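You operate a simulated robot arm through the tools that you are given. There is no shell and no other tool. Be economical: measure what you need, move in short steps, check, and stop when the job is done.

You are at the controls of a simulated two-armed robot. One attempt, no reset.

JOB
Fetch the bottle marked "cleaner" from the grey bench and stand it in the brown tray pocket. Take the yellow strap and leave it on the low rack shelf. Take the blue axle and leave it on top of the blue chainring. Take the black crank arm on the grey bench and put it away on the cream bench. Pick up the yellow marker from the white bench with one hand, pass it to the other hand and put it on the black mat. Fetch the yellow block and set it on top of the orange weight. Lift the blue bin lid open. Do these in any order. Set down upright: bottle.
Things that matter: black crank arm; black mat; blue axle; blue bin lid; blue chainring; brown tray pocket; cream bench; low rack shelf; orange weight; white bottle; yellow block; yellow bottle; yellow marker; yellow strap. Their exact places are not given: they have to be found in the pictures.

Only the result counts: the job must be done as asked and must still hold three seconds after the hand-in. Knocking over, shifting, dropping, spilling or breaking anything else fails it. Lids that push on must go on centred and level and be pressed home; caps that screw on are set level and turned clockwise until they are tight.

ROBOT AND FRAMES
Two 7-joint arms with two-finger parallel grippers on one trunk, on a base that drives. Base frame: it is fixed to the floor where the robot stands at the start and does not move with it; the origin is under the middle of the robot, x ahead of it, y to its left, z up; the surface under the hand at the start is at about z = 80. Lengths are in cm, angles in degrees, forces in N, time in s.
The left shoulder is at the start at [7, 17.7, 114.5], the right one opposite. With the tool pointing down near the work surface each hand reaches from about 26 to 72 cm from the robot's upright axis, wherever it stands, measured 20 degrees to its own side. Places, roughly: black crank arm (21x5x3 cm) [50, -70, 80]; black mat (44x22 cm) [48, -90, 80]; blue axle (4x5x9 cm) [40, -50, 80]; blue bin lid [330, -130, 80]; blue chainring (17x17x4 cm) [60, -110, 80]; brown tray pocket (17x15 cm) [-56, 170, 80]; cream bench [250, 180, 80]; low rack shelf [110, 200, 30]; orange weight [300, -25, 75]; white bottle, yellow bottle [50, -25, 75]; yellow block (5x5x4 cm) [310, -80, 70]; yellow marker (4x4x12 cm) [140, -100, 90]; yellow strap (6x6x4 cm) [50, 0, 80]. Payload 3.43 kg a hand.
The TCP of each hand is the grasp point between the finger pads, 3 cm short of the fingertips. In the tool frame z runs along the fingers and y along their closing line. The gripper opens to 9.4 cm. The fingers are 2.8 cm wide and 1 cm thick; the gripper's body (5 by 9.6 cm) begins 5.5 cm behind the TCP.
Orientation is that of the tool frame in the base frame, as a unit quaternion [x, y, z, w]. With the fingers straight down and closing along the base's y, the tool's x points along the base's -x, its y along +y and its z along -z.

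CONTROLS
- The arms move only by the tool drive_tool. It takes "left_deltas", "right_deltas" or both (then of equal length, played together; a hand with none holds still); each is a list of rows, each a list of 3 entries, a list of its own where there are three numbers: the finger opening in cm, from 0 to 9.4, then the shift along the tool's x, y, z in cm, then the turn, a rotation vector about the tool's x, y, z in degrees. In form: [[jaw, [dx, dy, dz], [ax, ay, az]], ...]. A call has 1 to 8 rows; each row is the pose to reach, as a shift and turn from the pose commanded when the call began, along the tool's axes at that moment. A row lasts 0.2 s, in which the tool goes at most 5 cm and 8.6 degrees; a call with a longer step from one row to the next is refused whole, and so is a gripper value outside its range. Where a pose cannot be reached the arm comes as near as it can. A force on the tool above 40 N (or 10 N above the force at the start of the call, whichever is more), or a blocked arm, ends the call early, and 0.2 s more pass. The fingers move at their own pace (about 15.3 cm/s each) and stop on an object; they squeeze with about 35 N. The grip force told is the motor's: it shows also when the fingers shut on nothing. Time passes only in rows, and 0.2 s behind the last, so rows that repeat a pose let the fingers close. The reply holds the time, the measured pose of the TCP, the force on the tool along the base axes, the opening and the grip force, in the units named above and with some noise, with the torque about the TCP (base axes, N m) and any sound that the robot's microphone picked up, and new pictures: "views" is both (left out), scene, wrist or none (wrist: the cameras of the hands that moved).
- Cameras (640 x 400 px; columns grow to the right, rows downward): "scene" is now at [11.21, -2.59, 145.4]; the picture's right is [-0.43, -0.90, -0.00], its down [-0.64, 0.31, -0.70] and it looks along [0.64, -0.30, -0.71] (base axes); focal length 250 px, centre (320, 200). "left" rides on the left gripper at [7.6, -1.4, -10.2] in its tool frame; the picture's right is [0.18, 0.98, 0.00], its down [-0.75, 0.14, -0.64] and it looks along [-0.63, 0.12, 0.77] (tool axes); focal length 243 px, centre (320, 200). "right" rides on the right gripper at [7.6, 1.4, -10.3] in its tool frame; the picture's right is [-0.18, 0.98, 0.00], its down [-0.75, -0.14, -0.64] and it looks along [-0.63, -0.12, 0.77] (tool axes); focal length 243 px, centre (320, 200).
- move_column(by): slides the trunk up (or, below 0, down) by that many cm; the arms and the scene camera ride with it, the base frame stays. It gives what a move gives, with no picture.
- base_move(legs): drives the robot by 1 to 6 legs, each [ahead, turn to the left] in cm and degrees, along the robot's own axes; the way and the turn of a leg run together, so that a leg with both is an arc; at most 150 cm and 180 degrees a leg. The arms and the cameras ride along, it lands a little off, and it stops where it bumps. It gives what a move gives, and a new picture of the scene camera.
- head_to(pan, tilt): turns the head with the scene camera to pan (to the left, within 86 degrees either way) and tilt (down, from -29 to 69), counted from straight ahead of the robot. It gives what a move gives, and a new picture of the scene camera.
- locate(camera, pixels): for up to 12 pixels [column, row] of the newest picture of that camera ("zoom" is the newest enlarged one), the place [x, y, z] in the base frame of the surface seen there, good to about 0.2 cm, but the place of the scene camera against the robot may be out by one fixed shift of up to 2.5 cm in any direction. The clock stands still meanwhile.
- inspect(camera, box): a new picture of the part [left, top, right, bottom] of that camera's present view, enlarged. The clock stands still meanwhile.
- close_job(): hands the job in; it is judged then, once.

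Keep the steps short. Do not move on a guess: measure, check each grasp and each placing, and mend mistakes. In all there are 138 turns and 260 pictures (those below and enlarged ones count). Leave the grippers open and the arms clear of the work at the hand-in unless told otherwise, and finish with a single line.

The tools are called after "Call:" as a command line: name --argument value ..., lists and objects as JSON in quotes. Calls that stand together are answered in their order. drive_tool: Moves the arms, as the interface text tells. Its arguments: {"type":"object","properties":{"left_deltas":{"type":"array","items":{"type":"array"}},"right_deltas":{"type":"array","items":{"type":"array"}},"views":{"type":"string","enum":["both","scene","wrist","none"]}},"required":[]} The other tools are called the same way: move_column (by) slides the trunk up or down; base_move (legs) drives the base; head_to (pan, tilt) turns the head that bears the scene camera; locate (camera, pixels) gives the place of the surface under pixels of a picture; inspect (camera, box) takes an enlarged picture of a part of a camera's view; close_job () hands the job in.

At the start:

```text
clock: 0.0
left_tool_pos: [52.67, -2.66, 113.63]
left_orientation: [0.0, 1.0, 0.0, -0.001]
left_ft_force: [0.0, -0.3, -0.3]
left_ft_torque: [0.0, -0.02, -0.01]
left_gripper_width: 9.41
left_grasp_force: 0.1
right_tool_pos: [37.75, -45.34, 107.49]
right_orientation: [0.0, 1.0, 0.0, 0.0]
right_ft_force: [-0.2, -0.8, -0.3]
right_ft_torque: [0.02, 0.0, -0.01]
right_gripper_width: 9.41
right_grasp_force: 0.1
trunk travel left (down, up): [-72.5, 11.5]
robot x, y, heading: [0.04, -0.25, -0.1]
head pan, tilt: [-25.6, 45.2]
```

scene: 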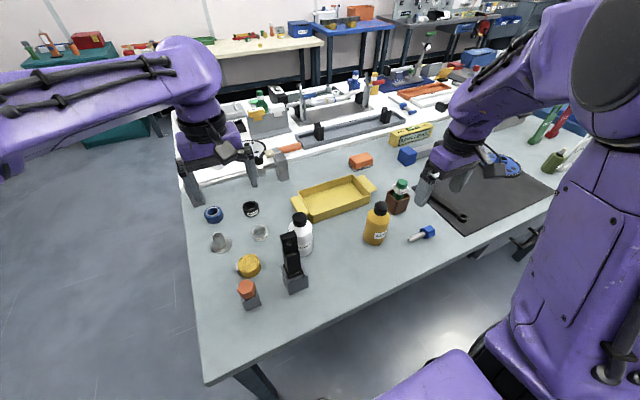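
right: 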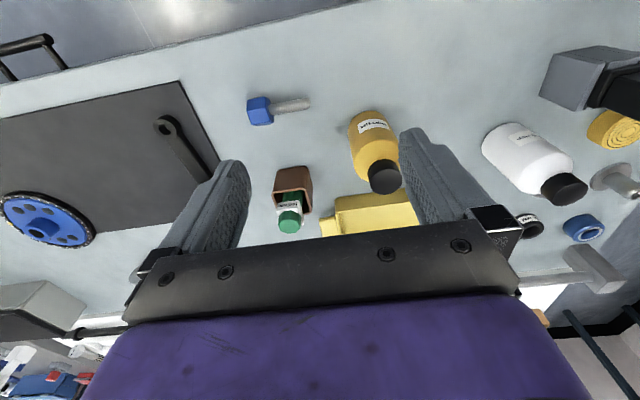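
left: 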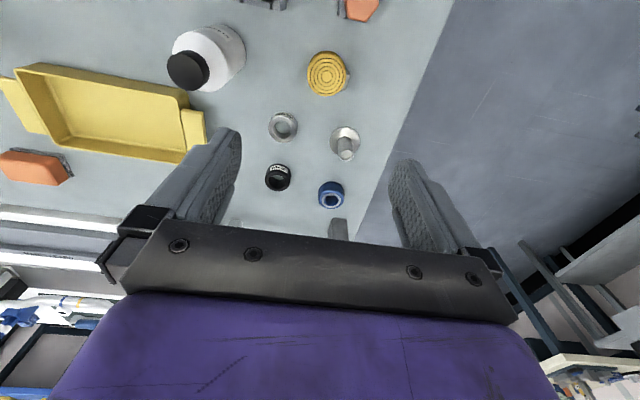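

I see the grey bench with a white bottle at (302,235), a yellow bottle at (376,225), a blue axle at (422,235) and a black mat with the chainring. I'll enlarge these to read the labels.

Call:
inspect --camera "scene" --box '[190, 150, 450, 312]'

Call:
inspect --camera "right" --box '[320, 60, 640, 260]'

Call:
locate --camera "right" --pixels '[[260, 110], [295, 105], [165, 125], [210, 170], [44, 218], [50, 140], [180, 82], [370, 130], [520, 160], [610, 130], [300, 30]]'

Call:
locate --camera "left" --pixels '[[326, 73], [331, 195], [186, 72], [278, 180], [60, 140], [345, 135], [283, 125]]'

```text
2.46 times, centred on (320, 231) of scene
```

zoom: 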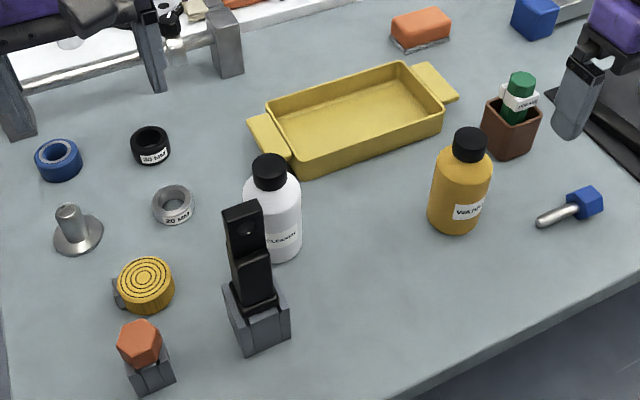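

```text
2.00 times, centred on (480, 160) of right
```

zoom: 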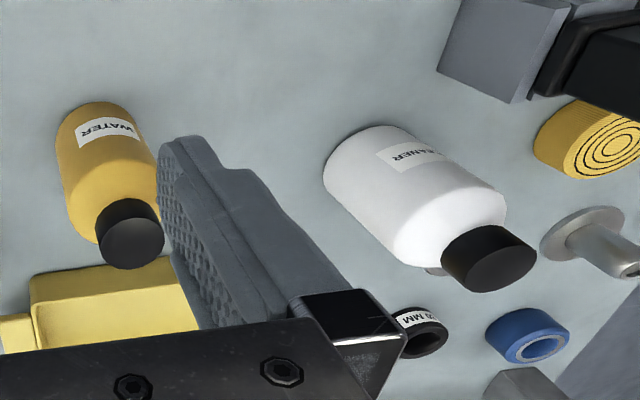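

```text
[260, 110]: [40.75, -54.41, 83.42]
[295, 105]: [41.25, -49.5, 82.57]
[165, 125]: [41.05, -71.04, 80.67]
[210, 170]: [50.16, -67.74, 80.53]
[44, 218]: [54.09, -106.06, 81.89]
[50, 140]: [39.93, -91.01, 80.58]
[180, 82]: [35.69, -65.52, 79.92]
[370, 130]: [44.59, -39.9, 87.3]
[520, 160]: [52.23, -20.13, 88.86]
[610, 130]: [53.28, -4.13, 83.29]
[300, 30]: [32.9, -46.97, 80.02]
```

```text
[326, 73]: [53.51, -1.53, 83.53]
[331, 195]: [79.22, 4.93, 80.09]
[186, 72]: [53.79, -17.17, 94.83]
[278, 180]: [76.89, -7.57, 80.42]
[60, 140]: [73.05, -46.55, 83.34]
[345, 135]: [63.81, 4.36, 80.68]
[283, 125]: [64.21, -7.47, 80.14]
```

White bottle is "CLEANER", the yellow one "WATER". Now I look around with the head to learn the room.

Call:
head_to --pan 0 --tilt 15

Call:
head_to --pan 80 --tilt 25

Call:
head_to --pan -50 --tilt 25

```text
clock: 0.9
left_tool_pos: [52.56, -2.72, 113.68]
left_orientation: [0.0, 1.0, 0.0, 0.0]
left_ft_force: [-0.1, -0.2, -0.1]
left_ft_torque: [0.03, -0.02, -0.04]
left_gripper_width: 9.41
left_grasp_force: 0.2
right_tool_pos: [37.66, -45.48, 107.39]
right_orientation: [0.0, 1.0, 0.0, 0.0]
right_ft_force: [1.1, -0.7, 0.3]
right_ft_torque: [-0.01, -0.01, 0.02]
right_gripper_width: 9.39
right_grasp_force: 0.0
trunk travel left (down, up): [-72.5, 11.5]
robot x, y, heading: [0.16, 0.06, -0.0]
head pan, tilt: [0.0, 15.0]
```

scene: 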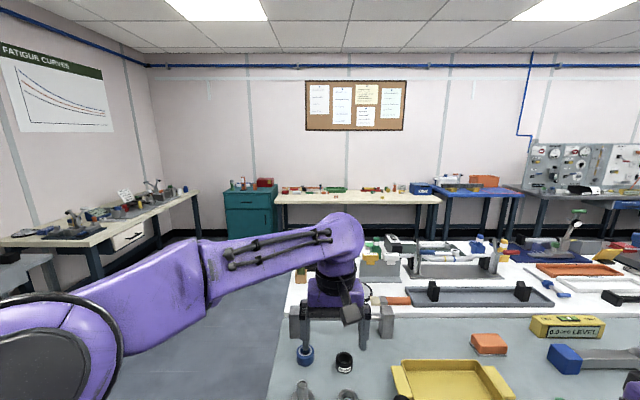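

```text
clock: 2.5
left_tool_pos: [52.48, -2.62, 113.63]
left_orientation: [0.001, 1.0, 0.0, 0.0]
left_ft_force: [-0.8, 0.6, -0.4]
left_ft_torque: [-0.01, 0.0, 0.01]
left_gripper_width: 9.4
left_grasp_force: 0.1
right_tool_pos: [37.66, -45.35, 107.51]
right_orientation: [0.0, 1.0, 0.0, 0.0]
right_ft_force: [0.5, -0.2, -0.1]
right_ft_torque: [-0.04, -0.01, 0.03]
right_gripper_width: 9.4
right_grasp_force: 0.0
trunk travel left (down, up): [-72.5, 11.5]
robot x, y, heading: [-0.39, -0.01, 0.2]
head pan, tilt: [80.0, 25.0]
```

scene: 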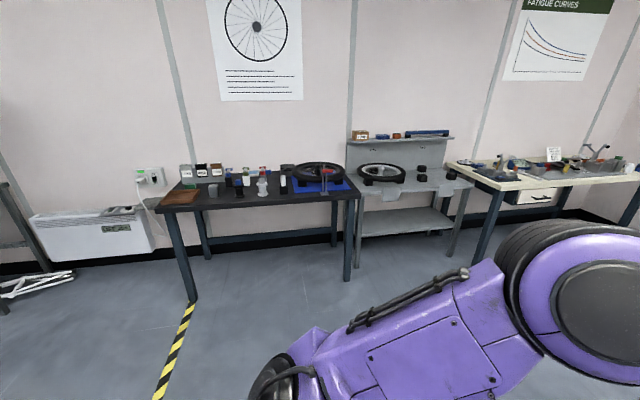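

```text
clock: 4.6
left_tool_pos: [52.61, -2.62, 113.69]
left_orientation: [0.0, 1.0, -0.001, 0.0]
left_ft_force: [0.9, 0.1, -0.3]
left_ft_torque: [0.0, 0.02, -0.04]
left_gripper_width: 9.41
left_grasp_force: 0.0
right_tool_pos: [37.76, -45.37, 107.49]
right_orientation: [-0.001, 1.0, 0.0, 0.0]
right_ft_force: [0.2, 0.1, 0.3]
right_ft_torque: [-0.03, -0.03, -0.02]
right_gripper_width: 9.39
right_grasp_force: 0.2
trunk travel left (down, up): [-72.5, 11.5]
robot x, y, heading: [0.01, -0.19, -0.2]
head pan, tilt: [-50.0, 25.0]
```

scene: 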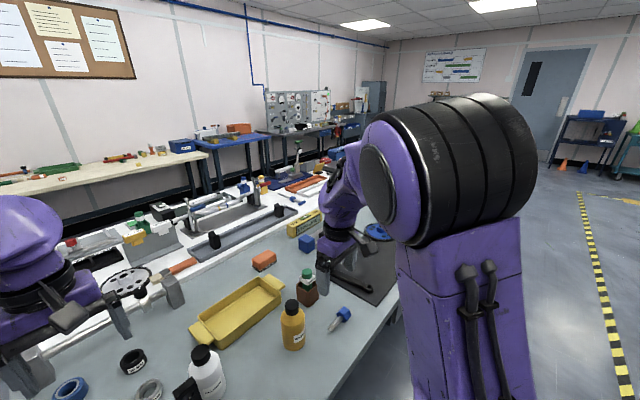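

The dark bench on the left carries the brown tray, next to it stands the grey rack, then the cream bench. I begin with the axle: right hand over it, turning so the fingers close across it (along x).

Call:
drive_tool --right_deltas '[[9.4, [-0.4, -0.7, 0.8], [0, 0, 8.5]], [9.4, [-0.8, -1.4, 1.6], [0, 0, 17]], [9.4, [-1.2, -2.1, 2.4], [0, 0, 25.5]], [9.4, [-1.6, -2.8, 3.2], [0, 0, 34]], [9.4, [-2.0, -3.5, 4], [0, 0, 42.5]], [9.4, [-2.4, -4.2, 4.8], [0, 0, 51]], [9.4, [-2.8, -4.9, 5.6], [0, 0, 59.5]], [9.4, [-3.2, -5.7, 6.4], [0, 0, 68]]]' --views "wrist"

```text
clock: 6.4
left_tool_pos: [52.55, -2.72, 113.59]
left_orientation: [-0.001, 1.0, -0.001, 0.0]
left_ft_force: [-0.4, -0.5, 0.3]
left_ft_torque: [0.04, 0.02, 0.03]
left_gripper_width: 9.4
left_grasp_force: 0.0
right_tool_pos: [40.98, -51.12, 101.03]
right_orientation: [0.56, 0.828, 0.0, 0.0]
right_ft_force: [0.0, -1.2, 0.3]
right_ft_torque: [0.04, -0.02, -0.02]
right_gripper_width: 9.42
right_grasp_force: 0.1
trunk travel left (down, up): [-72.5, 11.5]
robot x, y, heading: [0.37, 0.01, -0.2]
head pan, tilt: [-50.0, 25.0]
```

right: 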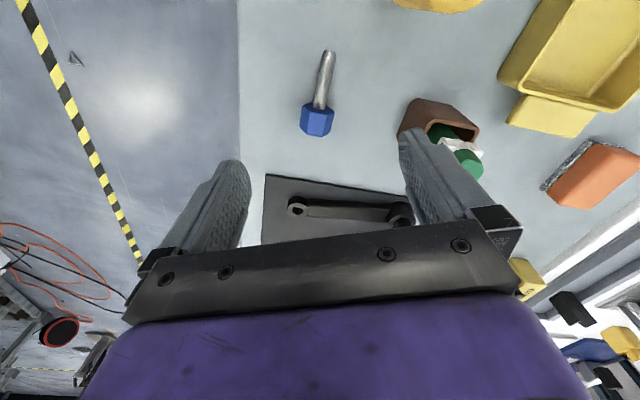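

The axle lies straight under the hand, around (320,100). I measure it.

Call:
locate --camera "right" --pixels '[[317, 112], [316, 128], [323, 75], [328, 52], [305, 118], [331, 118], [300, 110], [345, 110]]'

Call:
inspect --camera "right" --box '[240, 20, 420, 240]'

```text
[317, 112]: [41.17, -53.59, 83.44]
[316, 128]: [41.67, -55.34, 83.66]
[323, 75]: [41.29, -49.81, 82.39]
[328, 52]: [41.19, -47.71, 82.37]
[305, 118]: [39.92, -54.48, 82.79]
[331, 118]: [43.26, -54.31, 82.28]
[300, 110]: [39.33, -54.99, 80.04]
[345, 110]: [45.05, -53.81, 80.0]
```

```text
1.82 times, centred on (330, 130) of right
```

zoom: 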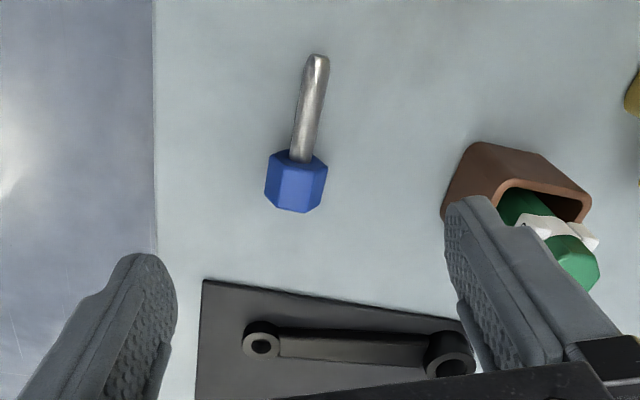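

Shaft at x≈41.25, y −52…−47.3, axis z≈82. I finish the turn to 90° and go down around the shaft just beside the head.

Call:
drive_tool --right_deltas '[[9.4, [0.22, 0.19, 3.5], [0, 0, 7.4]], [9.4, [0.44, 0.37, 7], [0, 0, 14.8]], [9.4, [0.66, 0.56, 10], [0, 0, 22]], [9.4, [0.66, 0.56, 13], [0, 0, 22]], [9.4, [0.66, 0.56, 16], [0, 0, 22]], [9.4, [0.66, 0.56, 17.6], [0, 0, 22]], [9.4, [0.66, 0.56, 17.6], [0, 0, 22]]]' --views "wrist"

```text
clock: 8.0
left_tool_pos: [52.52, -2.79, 113.65]
left_orientation: [0.0, 1.0, 0.0, 0.0]
left_ft_force: [-0.7, -0.4, 0.0]
left_ft_torque: [0.02, 0.0, 0.0]
left_gripper_width: 9.41
left_grasp_force: 0.1
right_tool_pos: [41.22, -50.05, 83.37]
right_orientation: [0.707, 0.707, 0.0, 0.001]
right_ft_force: [-0.9, -1.1, -0.8]
right_ft_torque: [0.02, -0.03, -0.01]
right_gripper_width: 9.38
right_grasp_force: 0.1
trunk travel left (down, up): [-72.5, 11.5]
robot x, y, heading: [-0.01, 0.35, 0.0]
head pan, tilt: [-50.0, 25.0]
```

right: 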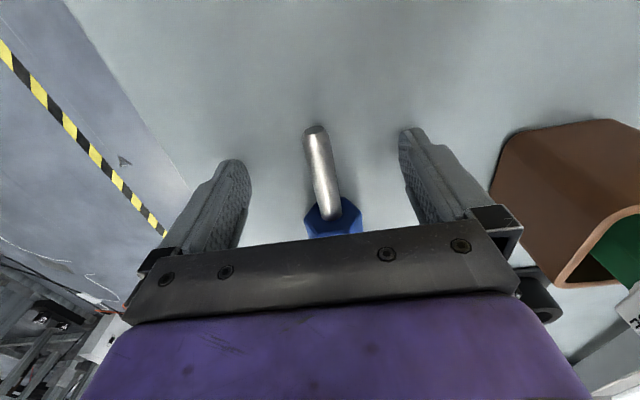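

The shaft is between the pads. I close and lift.

Call:
drive_tool --right_deltas '[[4, [0, 0, 0], [0, 0, 0]], [0, [0, 0, 0], [0, 0, 0]], [0, [0, 0, 0], [0, 0, 0]], [0, [0, 0, 0], [0, 0, 0]], [0, [0, 0, -4], [0, 0, 0]], [0, [0, 0, -9], [0, 0, 0]], [0, [0, 0, -14], [0, 0, 0]], [0, [0, 0, -19], [0, 0, 0]]]' --views "wrist"

```text
clock: 9.8
left_tool_pos: [52.55, -2.73, 113.68]
left_orientation: [-0.001, 1.0, 0.0, 0.001]
left_ft_force: [-0.7, -0.3, 0.3]
left_ft_torque: [-0.02, -0.02, -0.02]
left_gripper_width: 9.41
left_grasp_force: 0.0
right_tool_pos: [40.82, -50.58, 102.72]
right_orientation: [0.707, 0.708, 0.0, -0.001]
right_ft_force: [1.1, 0.3, 0.6]
right_ft_torque: [-0.02, -0.02, 0.04]
right_gripper_width: 0.0
right_grasp_force: 33.1
trunk travel left (down, up): [-72.5, 11.5]
robot x, y, heading: [0.25, -0.2, -0.0]
head pan, tilt: [-50.0, 25.0]
```

right: 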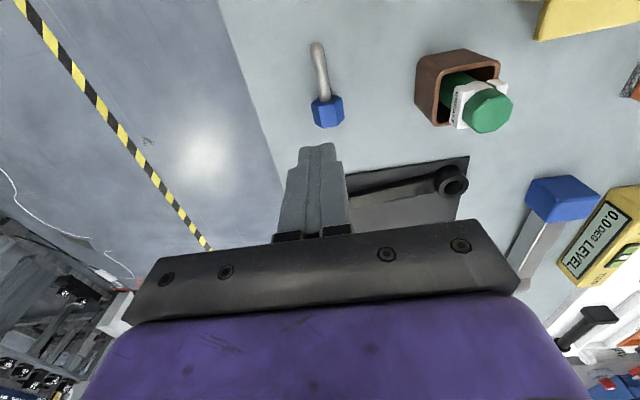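

The fingers shut on nothing. I measure the axle again.

Call:
locate --camera "right" --pixels '[[327, 100], [328, 118], [314, 110], [341, 108], [323, 85], [320, 65], [316, 46], [318, 150], [380, 90]]'

Call:
inspect --camera "right" --box '[260, 20, 400, 160]'

```text
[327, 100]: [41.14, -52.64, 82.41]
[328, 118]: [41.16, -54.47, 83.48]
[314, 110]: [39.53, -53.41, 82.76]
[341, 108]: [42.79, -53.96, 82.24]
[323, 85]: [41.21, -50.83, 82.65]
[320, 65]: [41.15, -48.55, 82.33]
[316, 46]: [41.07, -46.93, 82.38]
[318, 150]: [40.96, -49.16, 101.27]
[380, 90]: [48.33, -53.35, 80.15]
```

```text
2.86 times, centred on (330, 90) of right
```

zoom: 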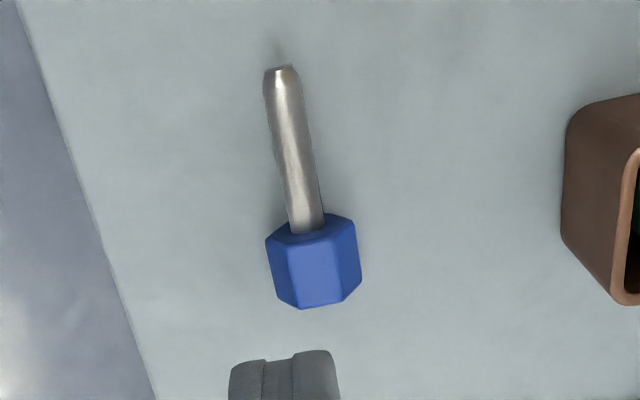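

The axle is where it was; the shaft slipped from the finger ends. I'll grip the larger hex head instead (centre about [41.2, −53.5]) and check the grip before lifting.

Call:
drive_tool --right_deltas '[[8, [-1.6, 0, 4], [0, 0, 0]], [8, [-3.2, 0, 8.5], [0, 0, 0]], [8, [-3.2, 0, 13], [0, 0, 0]], [8, [-3.2, 0, 17], [0, 0, 0]], [8, [-3.2, 0, 19.2], [0, 0, 0]], [0, [-3.2, 0, 19.2], [0, 0, 0]], [0, [-3.2, 0, 19.2], [0, 0, 0]], [0, [-3.2, 0, 19.2], [0, 0, 0]]]' --views "wrist"

```text
clock: 11.6
left_tool_pos: [52.57, -2.75, 113.62]
left_orientation: [0.0, 1.0, 0.0, 0.0]
left_ft_force: [-0.3, -0.4, 0.0]
left_ft_torque: [0.0, -0.02, 0.01]
left_gripper_width: 9.4
left_grasp_force: 0.0
right_tool_pos: [41.37, -53.47, 83.13]
right_orientation: [0.707, 0.707, 0.0, 0.0]
right_ft_force: [-0.1, -0.8, 0.0]
right_ft_torque: [0.02, 0.02, -0.02]
right_gripper_width: 3.92
right_grasp_force: 34.7
trunk travel left (down, up): [-72.5, 11.5]
robot x, y, heading: [-0.22, -0.19, 0.1]
head pan, tilt: [-50.0, 25.0]
```

right: 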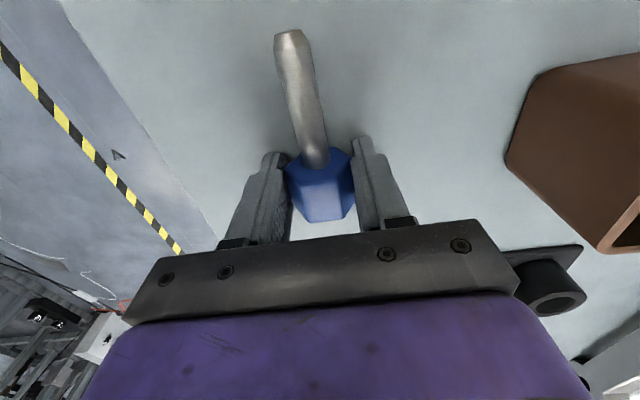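

Grip holds at 3.9 cm. I lift.

Call:
drive_tool --right_deltas '[[0, [0, 0, -2], [0, 0, 0]], [0, [0, 0, -6], [0, 0, 0]], [0, [0, 0, -11], [0, 0, 0]], [0, [0, 0, -16], [0, 0, 0]], [0, [0, 0, -20], [0, 0, 0]]]' --views "wrist"

Call:
head_to --pan -45 --tilt 55

```text
clock: 12.8
left_tool_pos: [52.46, -2.68, 113.54]
left_orientation: [0.0, 1.0, 0.0, 0.0]
left_ft_force: [0.0, 0.5, -0.5]
left_ft_torque: [0.0, -0.05, 0.02]
left_gripper_width: 9.38
left_grasp_force: 0.1
right_tool_pos: [41.28, -53.32, 103.4]
right_orientation: [0.707, 0.707, 0.0, 0.0]
right_ft_force: [0.6, -0.7, -0.4]
right_ft_torque: [0.0, -0.01, -0.01]
right_gripper_width: 3.92
right_grasp_force: 34.4
trunk travel left (down, up): [-72.5, 11.5]
robot x, y, heading: [0.05, -0.07, 0.1]
head pan, tilt: [-50.0, 25.0]
```

right: 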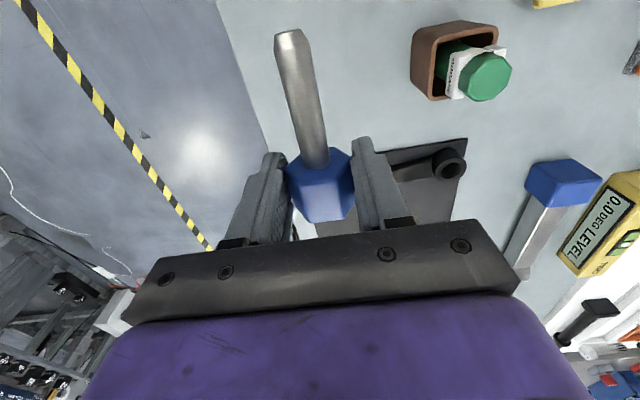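

```text
clock: 13.7
left_tool_pos: [52.55, -2.72, 113.66]
left_orientation: [0.0, 1.0, 0.0, 0.0]
left_ft_force: [0.0, 0.8, -0.4]
left_ft_torque: [-0.03, -0.01, -0.02]
left_gripper_width: 9.39
left_grasp_force: 0.0
right_tool_pos: [41.42, -53.38, 103.31]
right_orientation: [0.707, 0.707, 0.001, 0.0]
right_ft_force: [-0.1, -0.4, -0.7]
right_ft_torque: [0.0, 0.0, -0.02]
right_gripper_width: 3.9
right_grasp_force: 35.3
trunk travel left (down, up): [-72.5, 11.5]
robot x, y, heading: [0.02, -0.35, 0.3]
head pan, tilt: [-45.0, 55.0]
```

scene: 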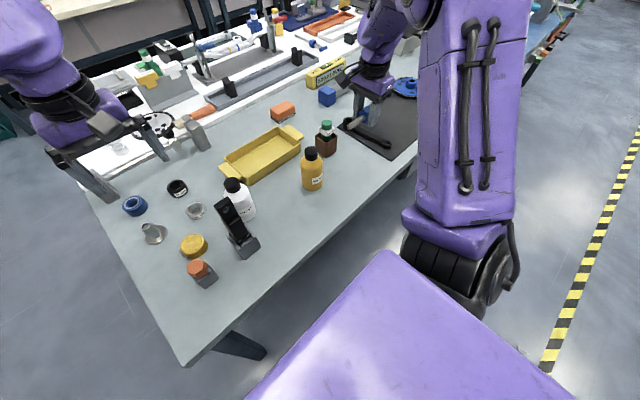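

The axle is held. I back off, turn right, drive 75 cm along the bench, turn back and close in to reach the chainring.

Call:
base_move --legs '[[-15, 0], [0, -90], [75, 0], [0, 90], [15, 0]]'

```text
clock: 27.5
left_tool_pos: [49.28, -81.62, 113.74]
left_orientation: [0.025, 1.0, 0.0, 0.001]
left_ft_force: [0.2, 0.6, -1.2]
left_ft_torque: [0.03, -0.01, 0.02]
left_gripper_width: 9.39
left_grasp_force: 0.1
right_tool_pos: [35.51, -131.62, 103.5]
right_orientation: [0.724, 0.689, 0.0, 0.001]
right_ft_force: [-0.2, 0.8, -0.9]
right_ft_torque: [-0.03, -0.03, 0.0]
right_gripper_width: 3.92
right_grasp_force: 35.3
trunk travel left (down, up): [-72.5, 11.5]
robot x, y, heading: [-2.89, -76.52, -2.9]
head pan, tilt: [-45.0, 55.0]
```

scene: 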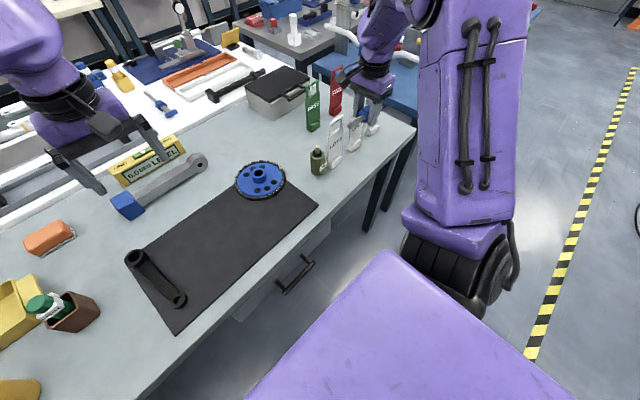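

I locate the chainring with the left wrist camera and the scene.

Call:
inspect --camera "left" --box '[0, 0, 640, 400]'

Call:
inspect --camera "right" --box '[0, 0, 640, 400]'

Call:
locate --camera "scene" --pixels '[[260, 173], [262, 184], [240, 185], [278, 188], [258, 196], [318, 90], [336, 120], [338, 75], [200, 160], [160, 285], [130, 258]]'

```text
1.00 times, centred on (320, 200) of left (not enlarged: the box is as wide or as high as the picture)
```

zoom: 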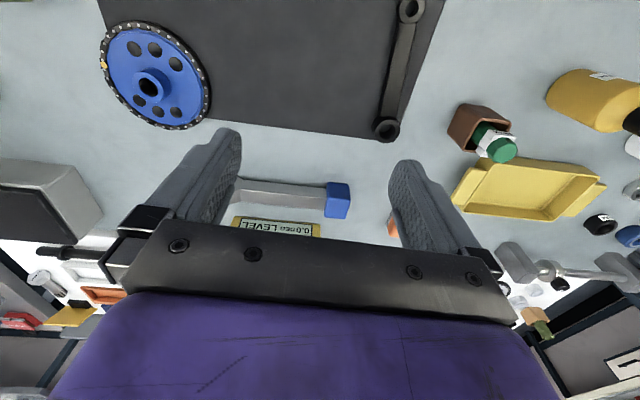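

```text
1.00 times, centred on (320, 200) of right (not enlarged: the box is as wide or as high as the picture)
```

zoom: 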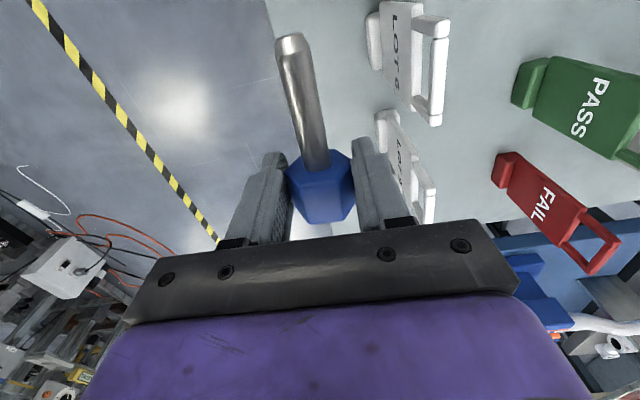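

```text
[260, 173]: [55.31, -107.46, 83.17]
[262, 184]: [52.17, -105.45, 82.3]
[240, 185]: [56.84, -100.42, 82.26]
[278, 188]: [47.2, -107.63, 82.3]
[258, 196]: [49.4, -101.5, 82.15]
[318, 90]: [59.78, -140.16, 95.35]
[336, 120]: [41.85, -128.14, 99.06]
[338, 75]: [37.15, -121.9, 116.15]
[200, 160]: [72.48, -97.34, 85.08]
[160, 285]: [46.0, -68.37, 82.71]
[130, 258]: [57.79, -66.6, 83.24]
```

The tags under the right hand reach z≈99, so I lift first, then carry the axle over the chainring.

Call:
drive_tool --right_deltas '[[0, [0, 0, -4], [0, 0, 0]], [0, [0, 0, -8], [0, 0, 0]], [0, [4, 2.9, -8], [0, 0, 0]], [0, [8, 5.8, -8], [0, 0, 0]], [0, [12, 8.7, -8], [0, 0, 0]], [0, [16, 11.6, -8], [0, 0, 0]], [0, [20, 14.5, -8], [0, 0, 0]], [0, [24, 17.3, -8], [0, 0, 0]]]' --views "both"

```text
clock: 29.3
left_tool_pos: [49.58, -81.64, 113.61]
left_orientation: [0.024, 1.0, -0.002, -0.001]
left_ft_force: [1.0, 1.0, 0.3]
left_ft_torque: [-0.01, 0.04, -0.01]
left_gripper_width: 9.43
left_grasp_force: 0.1
right_tool_pos: [54.53, -108.28, 111.5]
right_orientation: [0.724, 0.689, 0.0, -0.001]
right_ft_force: [-0.5, -0.3, -1.2]
right_ft_torque: [0.0, 0.05, 0.02]
right_gripper_width: 3.93
right_grasp_force: 35.7
trunk travel left (down, up): [-72.5, 11.5]
robot x, y, heading: [-3.02, -76.4, -2.7]
head pan, tilt: [-45.0, 55.0]
```

scene: 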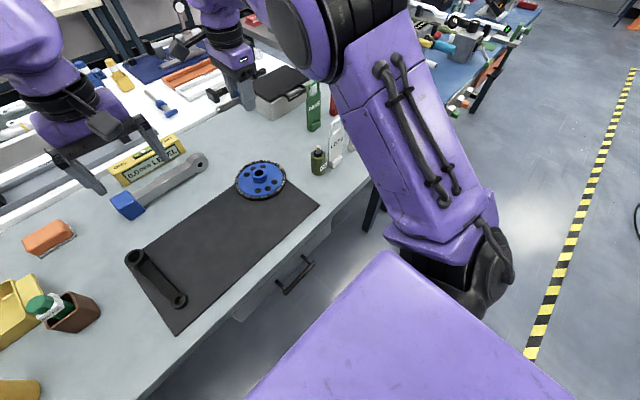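
right: 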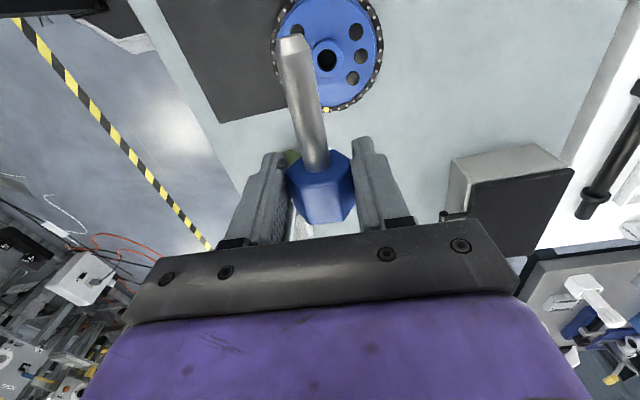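

Call:
locate --camera "right" --pixels '[[326, 48], [326, 62], [345, 60], [345, 20], [330, 100], [368, 50], [340, 85], [290, 20], [360, 90], [382, 40], [305, 60]]'

Call:
inspect --camera "right" --box '[240, 0, 420, 120]'

```text
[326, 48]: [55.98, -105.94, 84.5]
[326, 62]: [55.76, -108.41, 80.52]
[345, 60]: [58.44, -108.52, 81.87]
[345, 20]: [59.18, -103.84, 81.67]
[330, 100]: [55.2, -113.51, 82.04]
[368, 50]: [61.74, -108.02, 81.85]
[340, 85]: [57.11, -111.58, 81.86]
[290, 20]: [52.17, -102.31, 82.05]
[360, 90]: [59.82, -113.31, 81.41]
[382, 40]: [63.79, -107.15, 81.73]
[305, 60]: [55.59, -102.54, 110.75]
```

```text
3.33 times, centred on (330, 60) of right
```

zoom: 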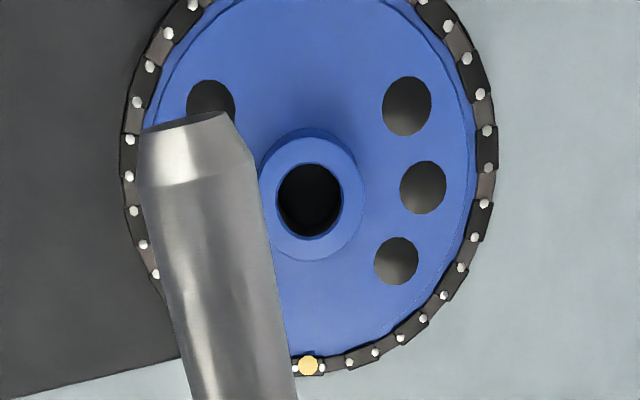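

Disc centre ≈ [56.4, −106.7], disc top z≈81.9, hub up to 84.5. I'll lay the axle flat on the disc on the near side of the hub: lower to just above.

Call:
drive_tool --right_deltas '[[0, [-0.5, -0.7, 4], [0, 0, 0]], [0, [-1, -1.4, 8], [0, 0, 0]], [0, [-1.4, -2, 12], [0, 0, 0]], [0, [-1.4, -2, 16], [0, 0, 0]], [0, [-1.4, -2, 20], [0, 0, 0]], [0, [-1.4, -2, 23], [0, 0, 0]], [0, [-1.4, -2, 25], [0, 0, 0]], [0, [-1.4, -2, 25], [0, 0, 0]]]' --views "both"

Call:
inspect --camera "left" --box '[60, 0, 260, 140]'

```text
clock: 31.2
left_tool_pos: [48.94, -81.57, 113.79]
left_orientation: [0.025, 1.0, -0.001, 0.002]
left_ft_force: [-0.4, -0.1, -0.2]
left_ft_torque: [0.0, 0.03, 0.03]
left_gripper_width: 9.42
left_grasp_force: 0.1
right_tool_pos: [52.47, -110.01, 87.34]
right_orientation: [0.725, 0.689, 0.005, 0.006]
right_ft_force: [-7.1, 1.2, 22.0]
right_ft_torque: [0.29, -0.31, 0.33]
right_gripper_width: 3.88
right_grasp_force: 34.8
trunk travel left (down, up): [-72.5, 11.5]
robot x, y, heading: [-2.76, -76.54, -2.9]
head pan, tilt: [-45.0, 55.0]
stopped in row 8 (right hand): the force on the tool passed its limit at 43 N (the readings are from after the stop); the commanded pose is now the measured one
```

scene: 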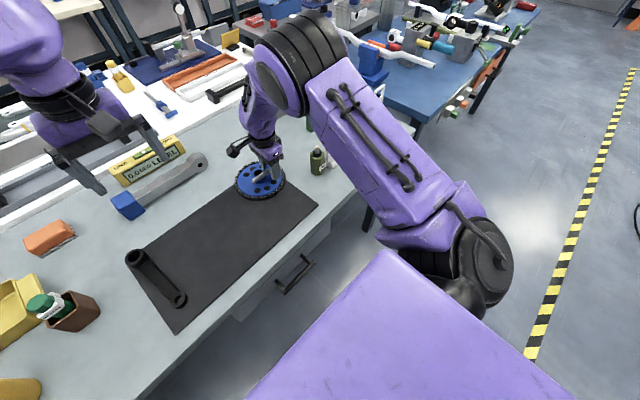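
right: 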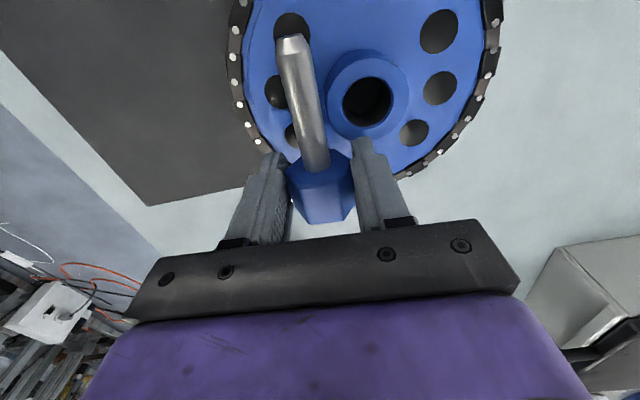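

```text
2.86 times, centred on (160, 70) of left
```

zoom: 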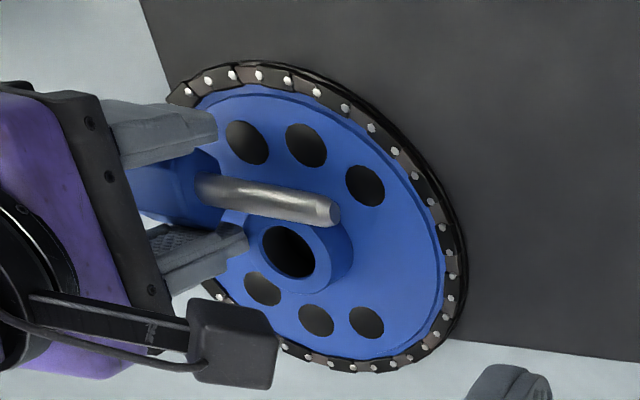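

Contact came early, at z≈87.3: a fingertip seems to stand on the hub rim (84.5). I raise slightly and measure the hub.

Call:
drive_tool --right_deltas '[[0, [0, 0, -3], [0, 0, 0]], [0, [0, 0, -3], [0, 0, 0]]]' --views "wrist"

Call:
locate --camera "right" --pixels '[[395, 100], [368, 60], [334, 90], [340, 118], [390, 125], [365, 130], [430, 90], [260, 100], [360, 160], [365, 150]]'

```text
clock: 31.8
left_tool_pos: [49.33, -81.62, 113.68]
left_orientation: [0.024, 1.0, 0.0, 0.0]
left_ft_force: [-0.5, -0.5, 0.1]
left_ft_torque: [-0.02, -0.03, -0.02]
left_gripper_width: 9.42
left_grasp_force: 0.1
right_tool_pos: [52.31, -110.06, 89.69]
right_orientation: [0.725, 0.688, 0.003, 0.004]
right_ft_force: [-0.2, -0.3, -0.9]
right_ft_torque: [0.01, -0.02, -0.03]
right_gripper_width: 3.89
right_grasp_force: 35.3
trunk travel left (down, up): [-72.5, 11.5]
robot x, y, heading: [-2.98, -76.28, -2.7]
head pan, tilt: [-45.0, 55.0]
```

right: 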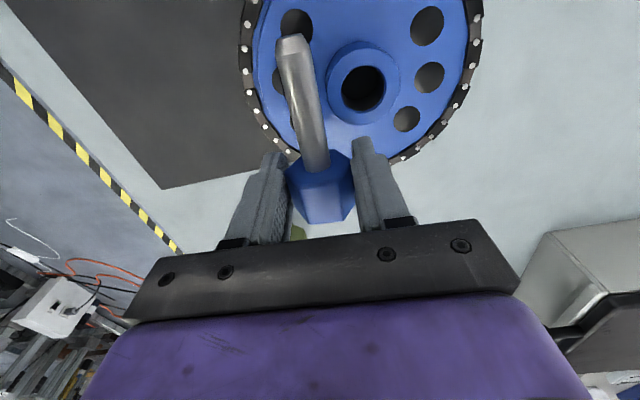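

```text
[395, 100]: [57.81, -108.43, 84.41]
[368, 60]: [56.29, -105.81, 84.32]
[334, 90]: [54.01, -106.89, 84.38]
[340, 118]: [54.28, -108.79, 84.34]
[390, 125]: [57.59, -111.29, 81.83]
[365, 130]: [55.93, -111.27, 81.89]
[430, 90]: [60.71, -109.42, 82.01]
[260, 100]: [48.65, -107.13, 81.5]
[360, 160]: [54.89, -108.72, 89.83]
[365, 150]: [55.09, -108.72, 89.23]
```

Hub is centred at [56.1, −107.6] with radius ≈2.2, so the right finger hit it. I move 1.7 cm further to −y and lower again.

Call:
drive_tool --right_deltas '[[0, [-1.7, 0, 0], [0, 0, 0]], [0, [-1.7, 0, 2], [0, 0, 0]], [0, [-1.7, 0, 3.5], [0, 0, 0]], [0, [-1.7, 0, 4.2], [0, 0, 0]], [0, [-1.7, 0, 4.2], [0, 0, 0]]]' --views "wrist"

```text
clock: 33.0
left_tool_pos: [49.32, -81.63, 113.68]
left_orientation: [0.024, 1.0, 0.0, 0.001]
left_ft_force: [-0.1, 0.6, -0.4]
left_ft_torque: [0.01, 0.02, -0.02]
left_gripper_width: 9.4
left_grasp_force: 0.1
right_tool_pos: [52.55, -111.85, 85.65]
right_orientation: [0.725, 0.688, 0.002, 0.004]
right_ft_force: [0.3, -0.9, 0.1]
right_ft_torque: [0.05, -0.06, 0.01]
right_gripper_width: 3.9
right_grasp_force: 35.1
trunk travel left (down, up): [-72.5, 11.5]
robot x, y, heading: [-2.65, -76.43, -2.8]
head pan, tilt: [-45.0, 55.0]
```

right: 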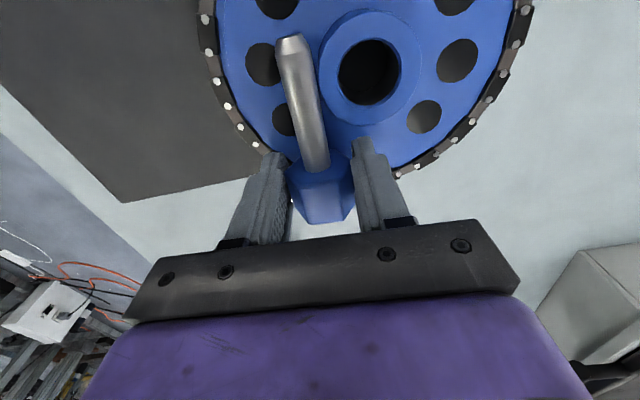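

Clear of the hub now. I lower the last half centimetre in small steps.

Call:
drive_tool --right_deltas '[[0, [0, 0, 0.3], [0, 0, 0]], [0, [0, 0, 0.5], [0, 0, 0]], [0, [0, 0, 0.5], [0, 0, 0]], [5.5, [0, 0, 0.5], [0, 0, 0]], [5.5, [0, 0, 0.5], [0, 0, 0]]]' --views "wrist"

```text
clock: 34.2
left_tool_pos: [49.4, -81.69, 113.6]
left_orientation: [0.025, 1.0, 0.0, 0.0]
left_ft_force: [-0.9, -0.5, 0.8]
left_ft_torque: [0.01, -0.04, -0.02]
left_gripper_width: 9.42
left_grasp_force: 0.1
right_tool_pos: [52.55, -111.93, 85.07]
right_orientation: [0.725, 0.689, 0.002, 0.004]
right_ft_force: [0.1, 0.2, 0.8]
right_ft_torque: [-0.03, -0.01, -0.02]
right_gripper_width: 5.51
right_grasp_force: 0.0
trunk travel left (down, up): [-72.5, 11.5]
robot x, y, heading: [-3.1, -76.46, -3.1]
head pan, tilt: [-45.0, 55.0]
```

right: 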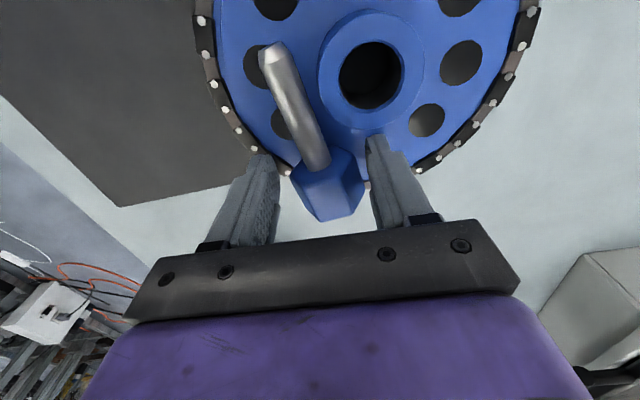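

Released; it turned a little. I raise the hand and look.

Call:
drive_tool --right_deltas '[[5.5, [0, 0, -3], [0, 0, 0]], [6, [0, 0, -8], [0, 0, 0]], [8, [0, 0, -13], [0, 0, 0]], [9.4, [0, 0, -18], [0, 0, 0]]]' --views "wrist"

Call:
locate --camera "right" --pixels '[[320, 80], [318, 110], [330, 60], [300, 50]]'

Call:
inspect --camera "left" --box '[60, 0, 260, 140]'

```text
clock: 35.2
left_tool_pos: [49.19, -81.59, 113.61]
left_orientation: [0.024, 1.0, 0.001, 0.0]
left_ft_force: [-0.4, 0.6, 0.0]
left_ft_torque: [0.01, -0.02, 0.0]
left_gripper_width: 9.4
left_grasp_force: 0.0
right_tool_pos: [52.39, -112.0, 103.75]
right_orientation: [0.725, 0.688, 0.003, 0.004]
right_ft_force: [0.8, -1.3, -0.8]
right_ft_torque: [0.01, -0.01, 0.0]
right_gripper_width: 9.43
right_grasp_force: 0.1
trunk travel left (down, up): [-72.5, 11.5]
robot x, y, heading: [-2.9, -76.25, -2.8]
head pan, tilt: [-45.0, 55.0]
```

right: 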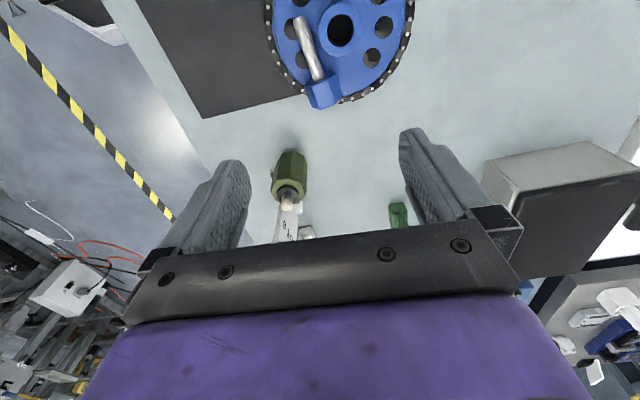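

```text
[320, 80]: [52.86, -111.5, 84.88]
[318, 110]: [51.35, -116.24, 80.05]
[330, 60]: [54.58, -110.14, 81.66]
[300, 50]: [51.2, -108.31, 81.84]
```

```text
2.86 times, centred on (160, 70) of left
```

zoom: 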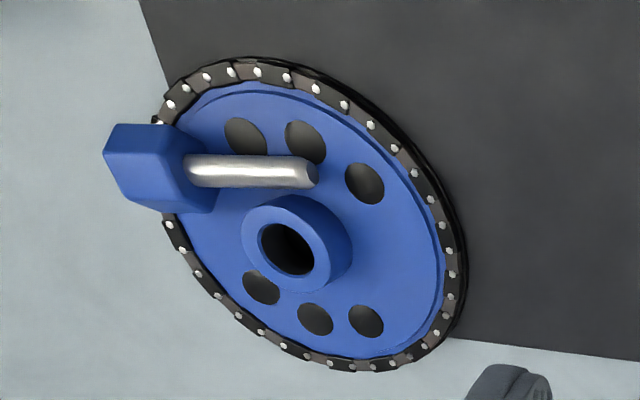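

The axle lies on the chainring (resting point ≈[52.9,−111.5], well inside the ring). Next the crank arm: the left hand moves over its middle at about [50,−68].

Call:
drive_tool --left_deltas '[[9.4, [0, 4, 2.5], [0, 0, 0]], [9.4, [0, 8, 5], [0, 0, 0]], [9.4, [0, 11, 8], [0, 0, 0]], [9.4, [0, 13.6, 12], [0, 0, 0]], [9.4, [0, 13.6, 12], [0, 0, 0]]]' --views "both"

```text
clock: 36.4
left_tool_pos: [50.14, -68.13, 101.64]
left_orientation: [0.025, 1.0, 0.0, 0.002]
left_ft_force: [-0.6, -0.2, -0.6]
left_ft_torque: [0.01, -0.04, -0.02]
left_gripper_width: 9.42
left_grasp_force: 0.1
right_tool_pos: [52.5, -111.79, 103.62]
right_orientation: [0.725, 0.689, 0.004, 0.004]
right_ft_force: [0.2, -0.5, 0.4]
right_ft_torque: [0.0, 0.01, 0.0]
right_gripper_width: 9.38
right_grasp_force: 0.1
trunk travel left (down, up): [-72.5, 11.5]
robot x, y, heading: [-3.04, -76.2, -2.7]
head pan, tilt: [-45.0, 55.0]
```

scene: 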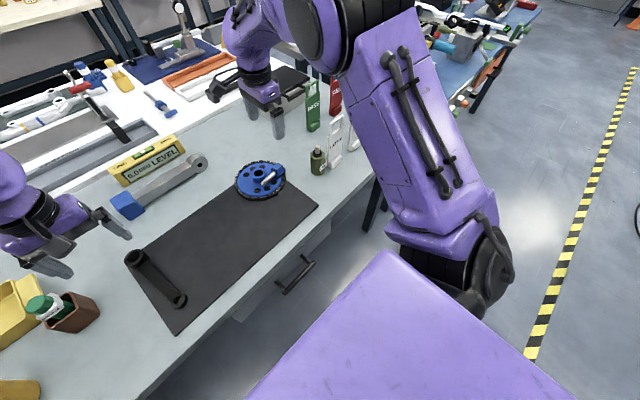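
left: 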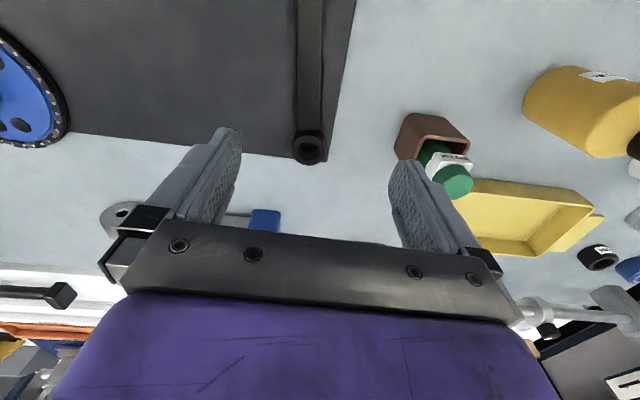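

Call:
locate --camera "left" --pixels '[[310, 148], [309, 100], [311, 60], [312, 20], [296, 60], [325, 60], [285, 100], [298, 20], [326, 20], [380, 60]]'

```text
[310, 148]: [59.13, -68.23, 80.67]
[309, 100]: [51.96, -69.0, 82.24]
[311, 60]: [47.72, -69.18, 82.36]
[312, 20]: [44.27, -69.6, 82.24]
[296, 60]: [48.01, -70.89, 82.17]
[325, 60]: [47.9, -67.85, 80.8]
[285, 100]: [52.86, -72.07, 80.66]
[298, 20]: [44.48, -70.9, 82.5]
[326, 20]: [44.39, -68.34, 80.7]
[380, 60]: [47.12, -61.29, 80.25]
```

Bar: axis y≈−69.3 at x=50, top 82.3, turned about 4.5°. I align and lower around it, close, and check before lifting.

Call:
drive_tool --left_deltas '[[7, [0, -1.15, 4], [0, 0, -7]], [7, [0, -1.15, 8.5], [0, 0, -7]], [7, [0, -1.15, 13], [0, 0, -7]], [7, [0, -1.15, 16.5], [0, 0, -7]], [7, [0, -1.15, 17.9], [0, 0, -7]], [0, [0, -1.15, 17.9], [0, 0, -7]], [0, [0, -1.15, 17.9], [0, 0, -7]], [0, [0, -1.15, 17.9], [0, 0, -7]]]' --views "wrist"

```text
clock: 38.2
left_tool_pos: [50.09, -69.27, 83.86]
left_orientation: [-0.036, 0.999, 0.0, 0.001]
left_ft_force: [1.0, 1.5, -0.2]
left_ft_torque: [0.06, -0.25, 0.12]
left_gripper_width: 3.02
left_grasp_force: 34.9
right_tool_pos: [52.67, -111.92, 103.63]
right_orientation: [0.725, 0.688, 0.003, 0.004]
right_ft_force: [0.0, 0.5, 0.4]
right_ft_torque: [0.0, -0.02, -0.03]
right_gripper_width: 9.41
right_grasp_force: 0.2
trunk travel left (down, up): [-72.5, 11.5]
robot x, y, heading: [-2.75, -76.05, -3.0]
head pan, tilt: [-45.0, 55.0]
```

left: 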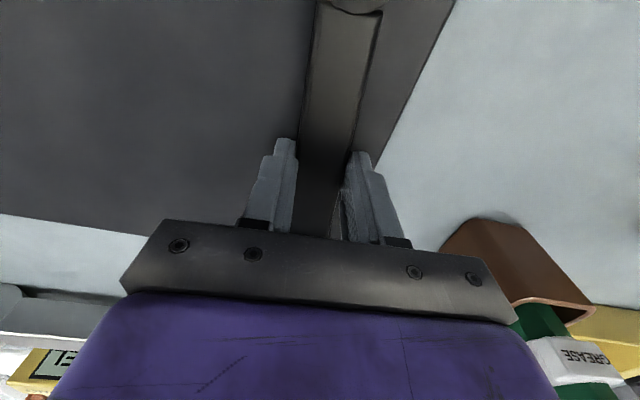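

Grip at 3.0 cm. I lift it.

Call:
drive_tool --left_deltas '[[0, [0, 0, -1.5], [0, 0, 0]], [0, [0, 0, -5], [0, 0, 0]], [0, [0, 0, -10], [0, 0, 0]], [0, [0, 0, -15], [0, 0, 0]], [0, [0, 0, -20], [0, 0, 0]], [0, [0, 0, -25], [0, 0, 0]], [0, [0, 0, -30], [0, 0, 0]]]' --views "wrist"

```text
clock: 39.8
left_tool_pos: [49.82, -69.26, 114.08]
left_orientation: [-0.036, 0.999, 0.0, -0.001]
left_ft_force: [0.9, 0.1, -2.5]
left_ft_torque: [-0.01, -0.01, 0.02]
left_gripper_width: 3.01
left_grasp_force: 34.8
right_tool_pos: [52.58, -111.81, 103.59]
right_orientation: [0.726, 0.688, 0.004, 0.004]
right_ft_force: [-0.4, 0.0, 0.9]
right_ft_torque: [0.02, 0.0, 0.01]
right_gripper_width: 9.4
right_grasp_force: 0.1
trunk travel left (down, up): [-72.5, 11.5]
robot x, y, heading: [-3.16, -76.21, -2.9]
head pan, tilt: [-45.0, 55.0]
```

left: 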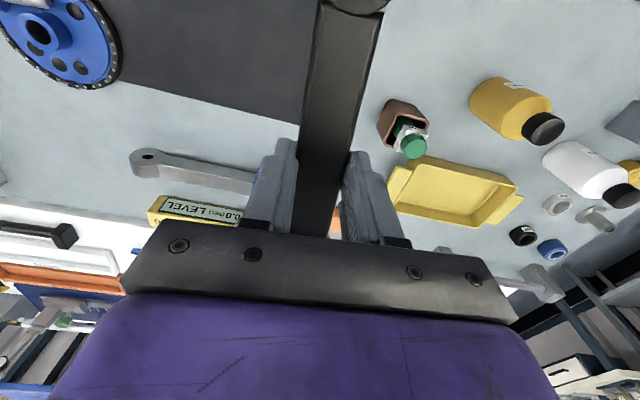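

Crank is held. I raise the trunk for clearance, then drive back along the bench to the bottles (robot y≈+5).

Call:
move_column --by 11

Call:
base_move --legs '[[-15, 0], [0, 93], [81, 0], [0, -90], [15, 0]]'

```text
clock: 41.2
left_tool_pos: [50.06, -69.34, 124.88]
left_orientation: [-0.037, 0.999, 0.0, 0.0]
left_ft_force: [0.4, 0.1, -2.5]
left_ft_torque: [-0.03, 0.01, 0.01]
left_gripper_width: 2.99
left_grasp_force: 34.8
right_tool_pos: [52.44, -111.78, 114.6]
right_orientation: [0.725, 0.689, 0.003, 0.004]
right_ft_force: [0.1, 1.0, -0.1]
right_ft_torque: [-0.01, 0.01, 0.0]
right_gripper_width: 9.42
right_grasp_force: 0.0
trunk travel left (down, up): [-83.5, 0.5]
robot x, y, heading: [-2.91, -76.27, -2.7]
head pan, tilt: [-45.0, 55.0]
```

```text
clock: 55.2
left_tool_pos: [50.16, 13.66, 125.01]
left_orientation: [-0.052, 0.999, -0.001, 0.002]
left_ft_force: [-0.3, 0.1, -1.3]
left_ft_torque: [0.0, -0.06, -0.03]
left_gripper_width: 3.01
left_grasp_force: 35.2
right_tool_pos: [54.28, -28.81, 114.68]
right_orientation: [0.714, 0.7, 0.004, 0.004]
right_ft_force: [-0.3, -0.6, -0.1]
right_ft_torque: [-0.02, -0.01, 0.0]
right_gripper_width: 9.4
right_grasp_force: 0.2
trunk travel left (down, up): [-83.5, 0.5]
robot x, y, heading: [-2.32, 4.54, -1.0]
head pan, tilt: [-45.0, 55.0]
```

scene: 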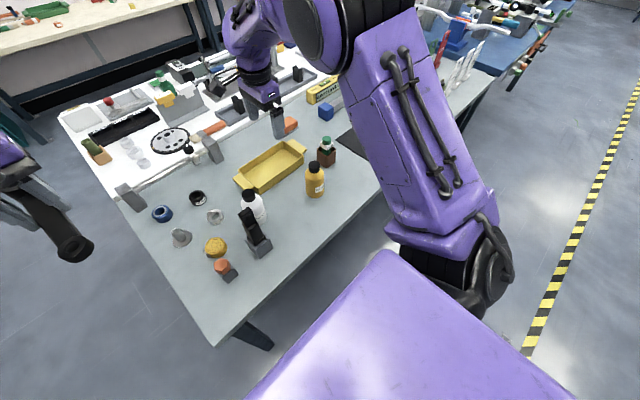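

I look at the bottle from the right wrist camera.

Call:
inspect --camera "right" --box '[0, 0, 640, 400]'

Call:
inspect --camera "scene" --box '[180, 130, 340, 290]'

Call:
locate --camera "scene" --pixels '[[247, 192], [253, 205], [260, 210], [246, 215], [248, 230], [262, 222]]'

```text
1.00 times, centred on (320, 200) of right (not enlarged: the box is as wide or as high as the picture)
```

zoom: 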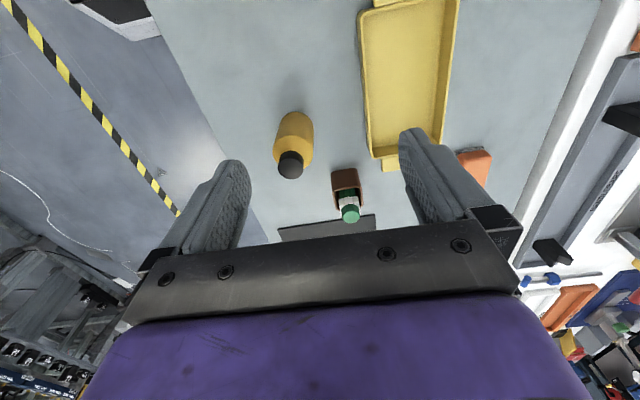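

```text
2.50 times, centred on (260, 210) of scene
```

zoom: 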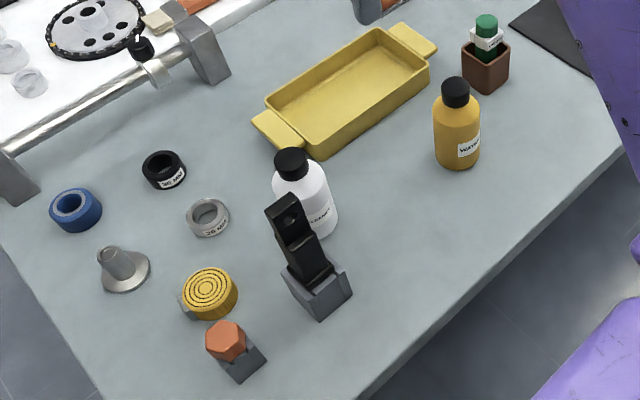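

```text
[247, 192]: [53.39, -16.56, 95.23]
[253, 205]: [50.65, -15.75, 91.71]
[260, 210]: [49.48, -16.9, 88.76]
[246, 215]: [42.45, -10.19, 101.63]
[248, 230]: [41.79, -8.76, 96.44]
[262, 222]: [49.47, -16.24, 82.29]
```

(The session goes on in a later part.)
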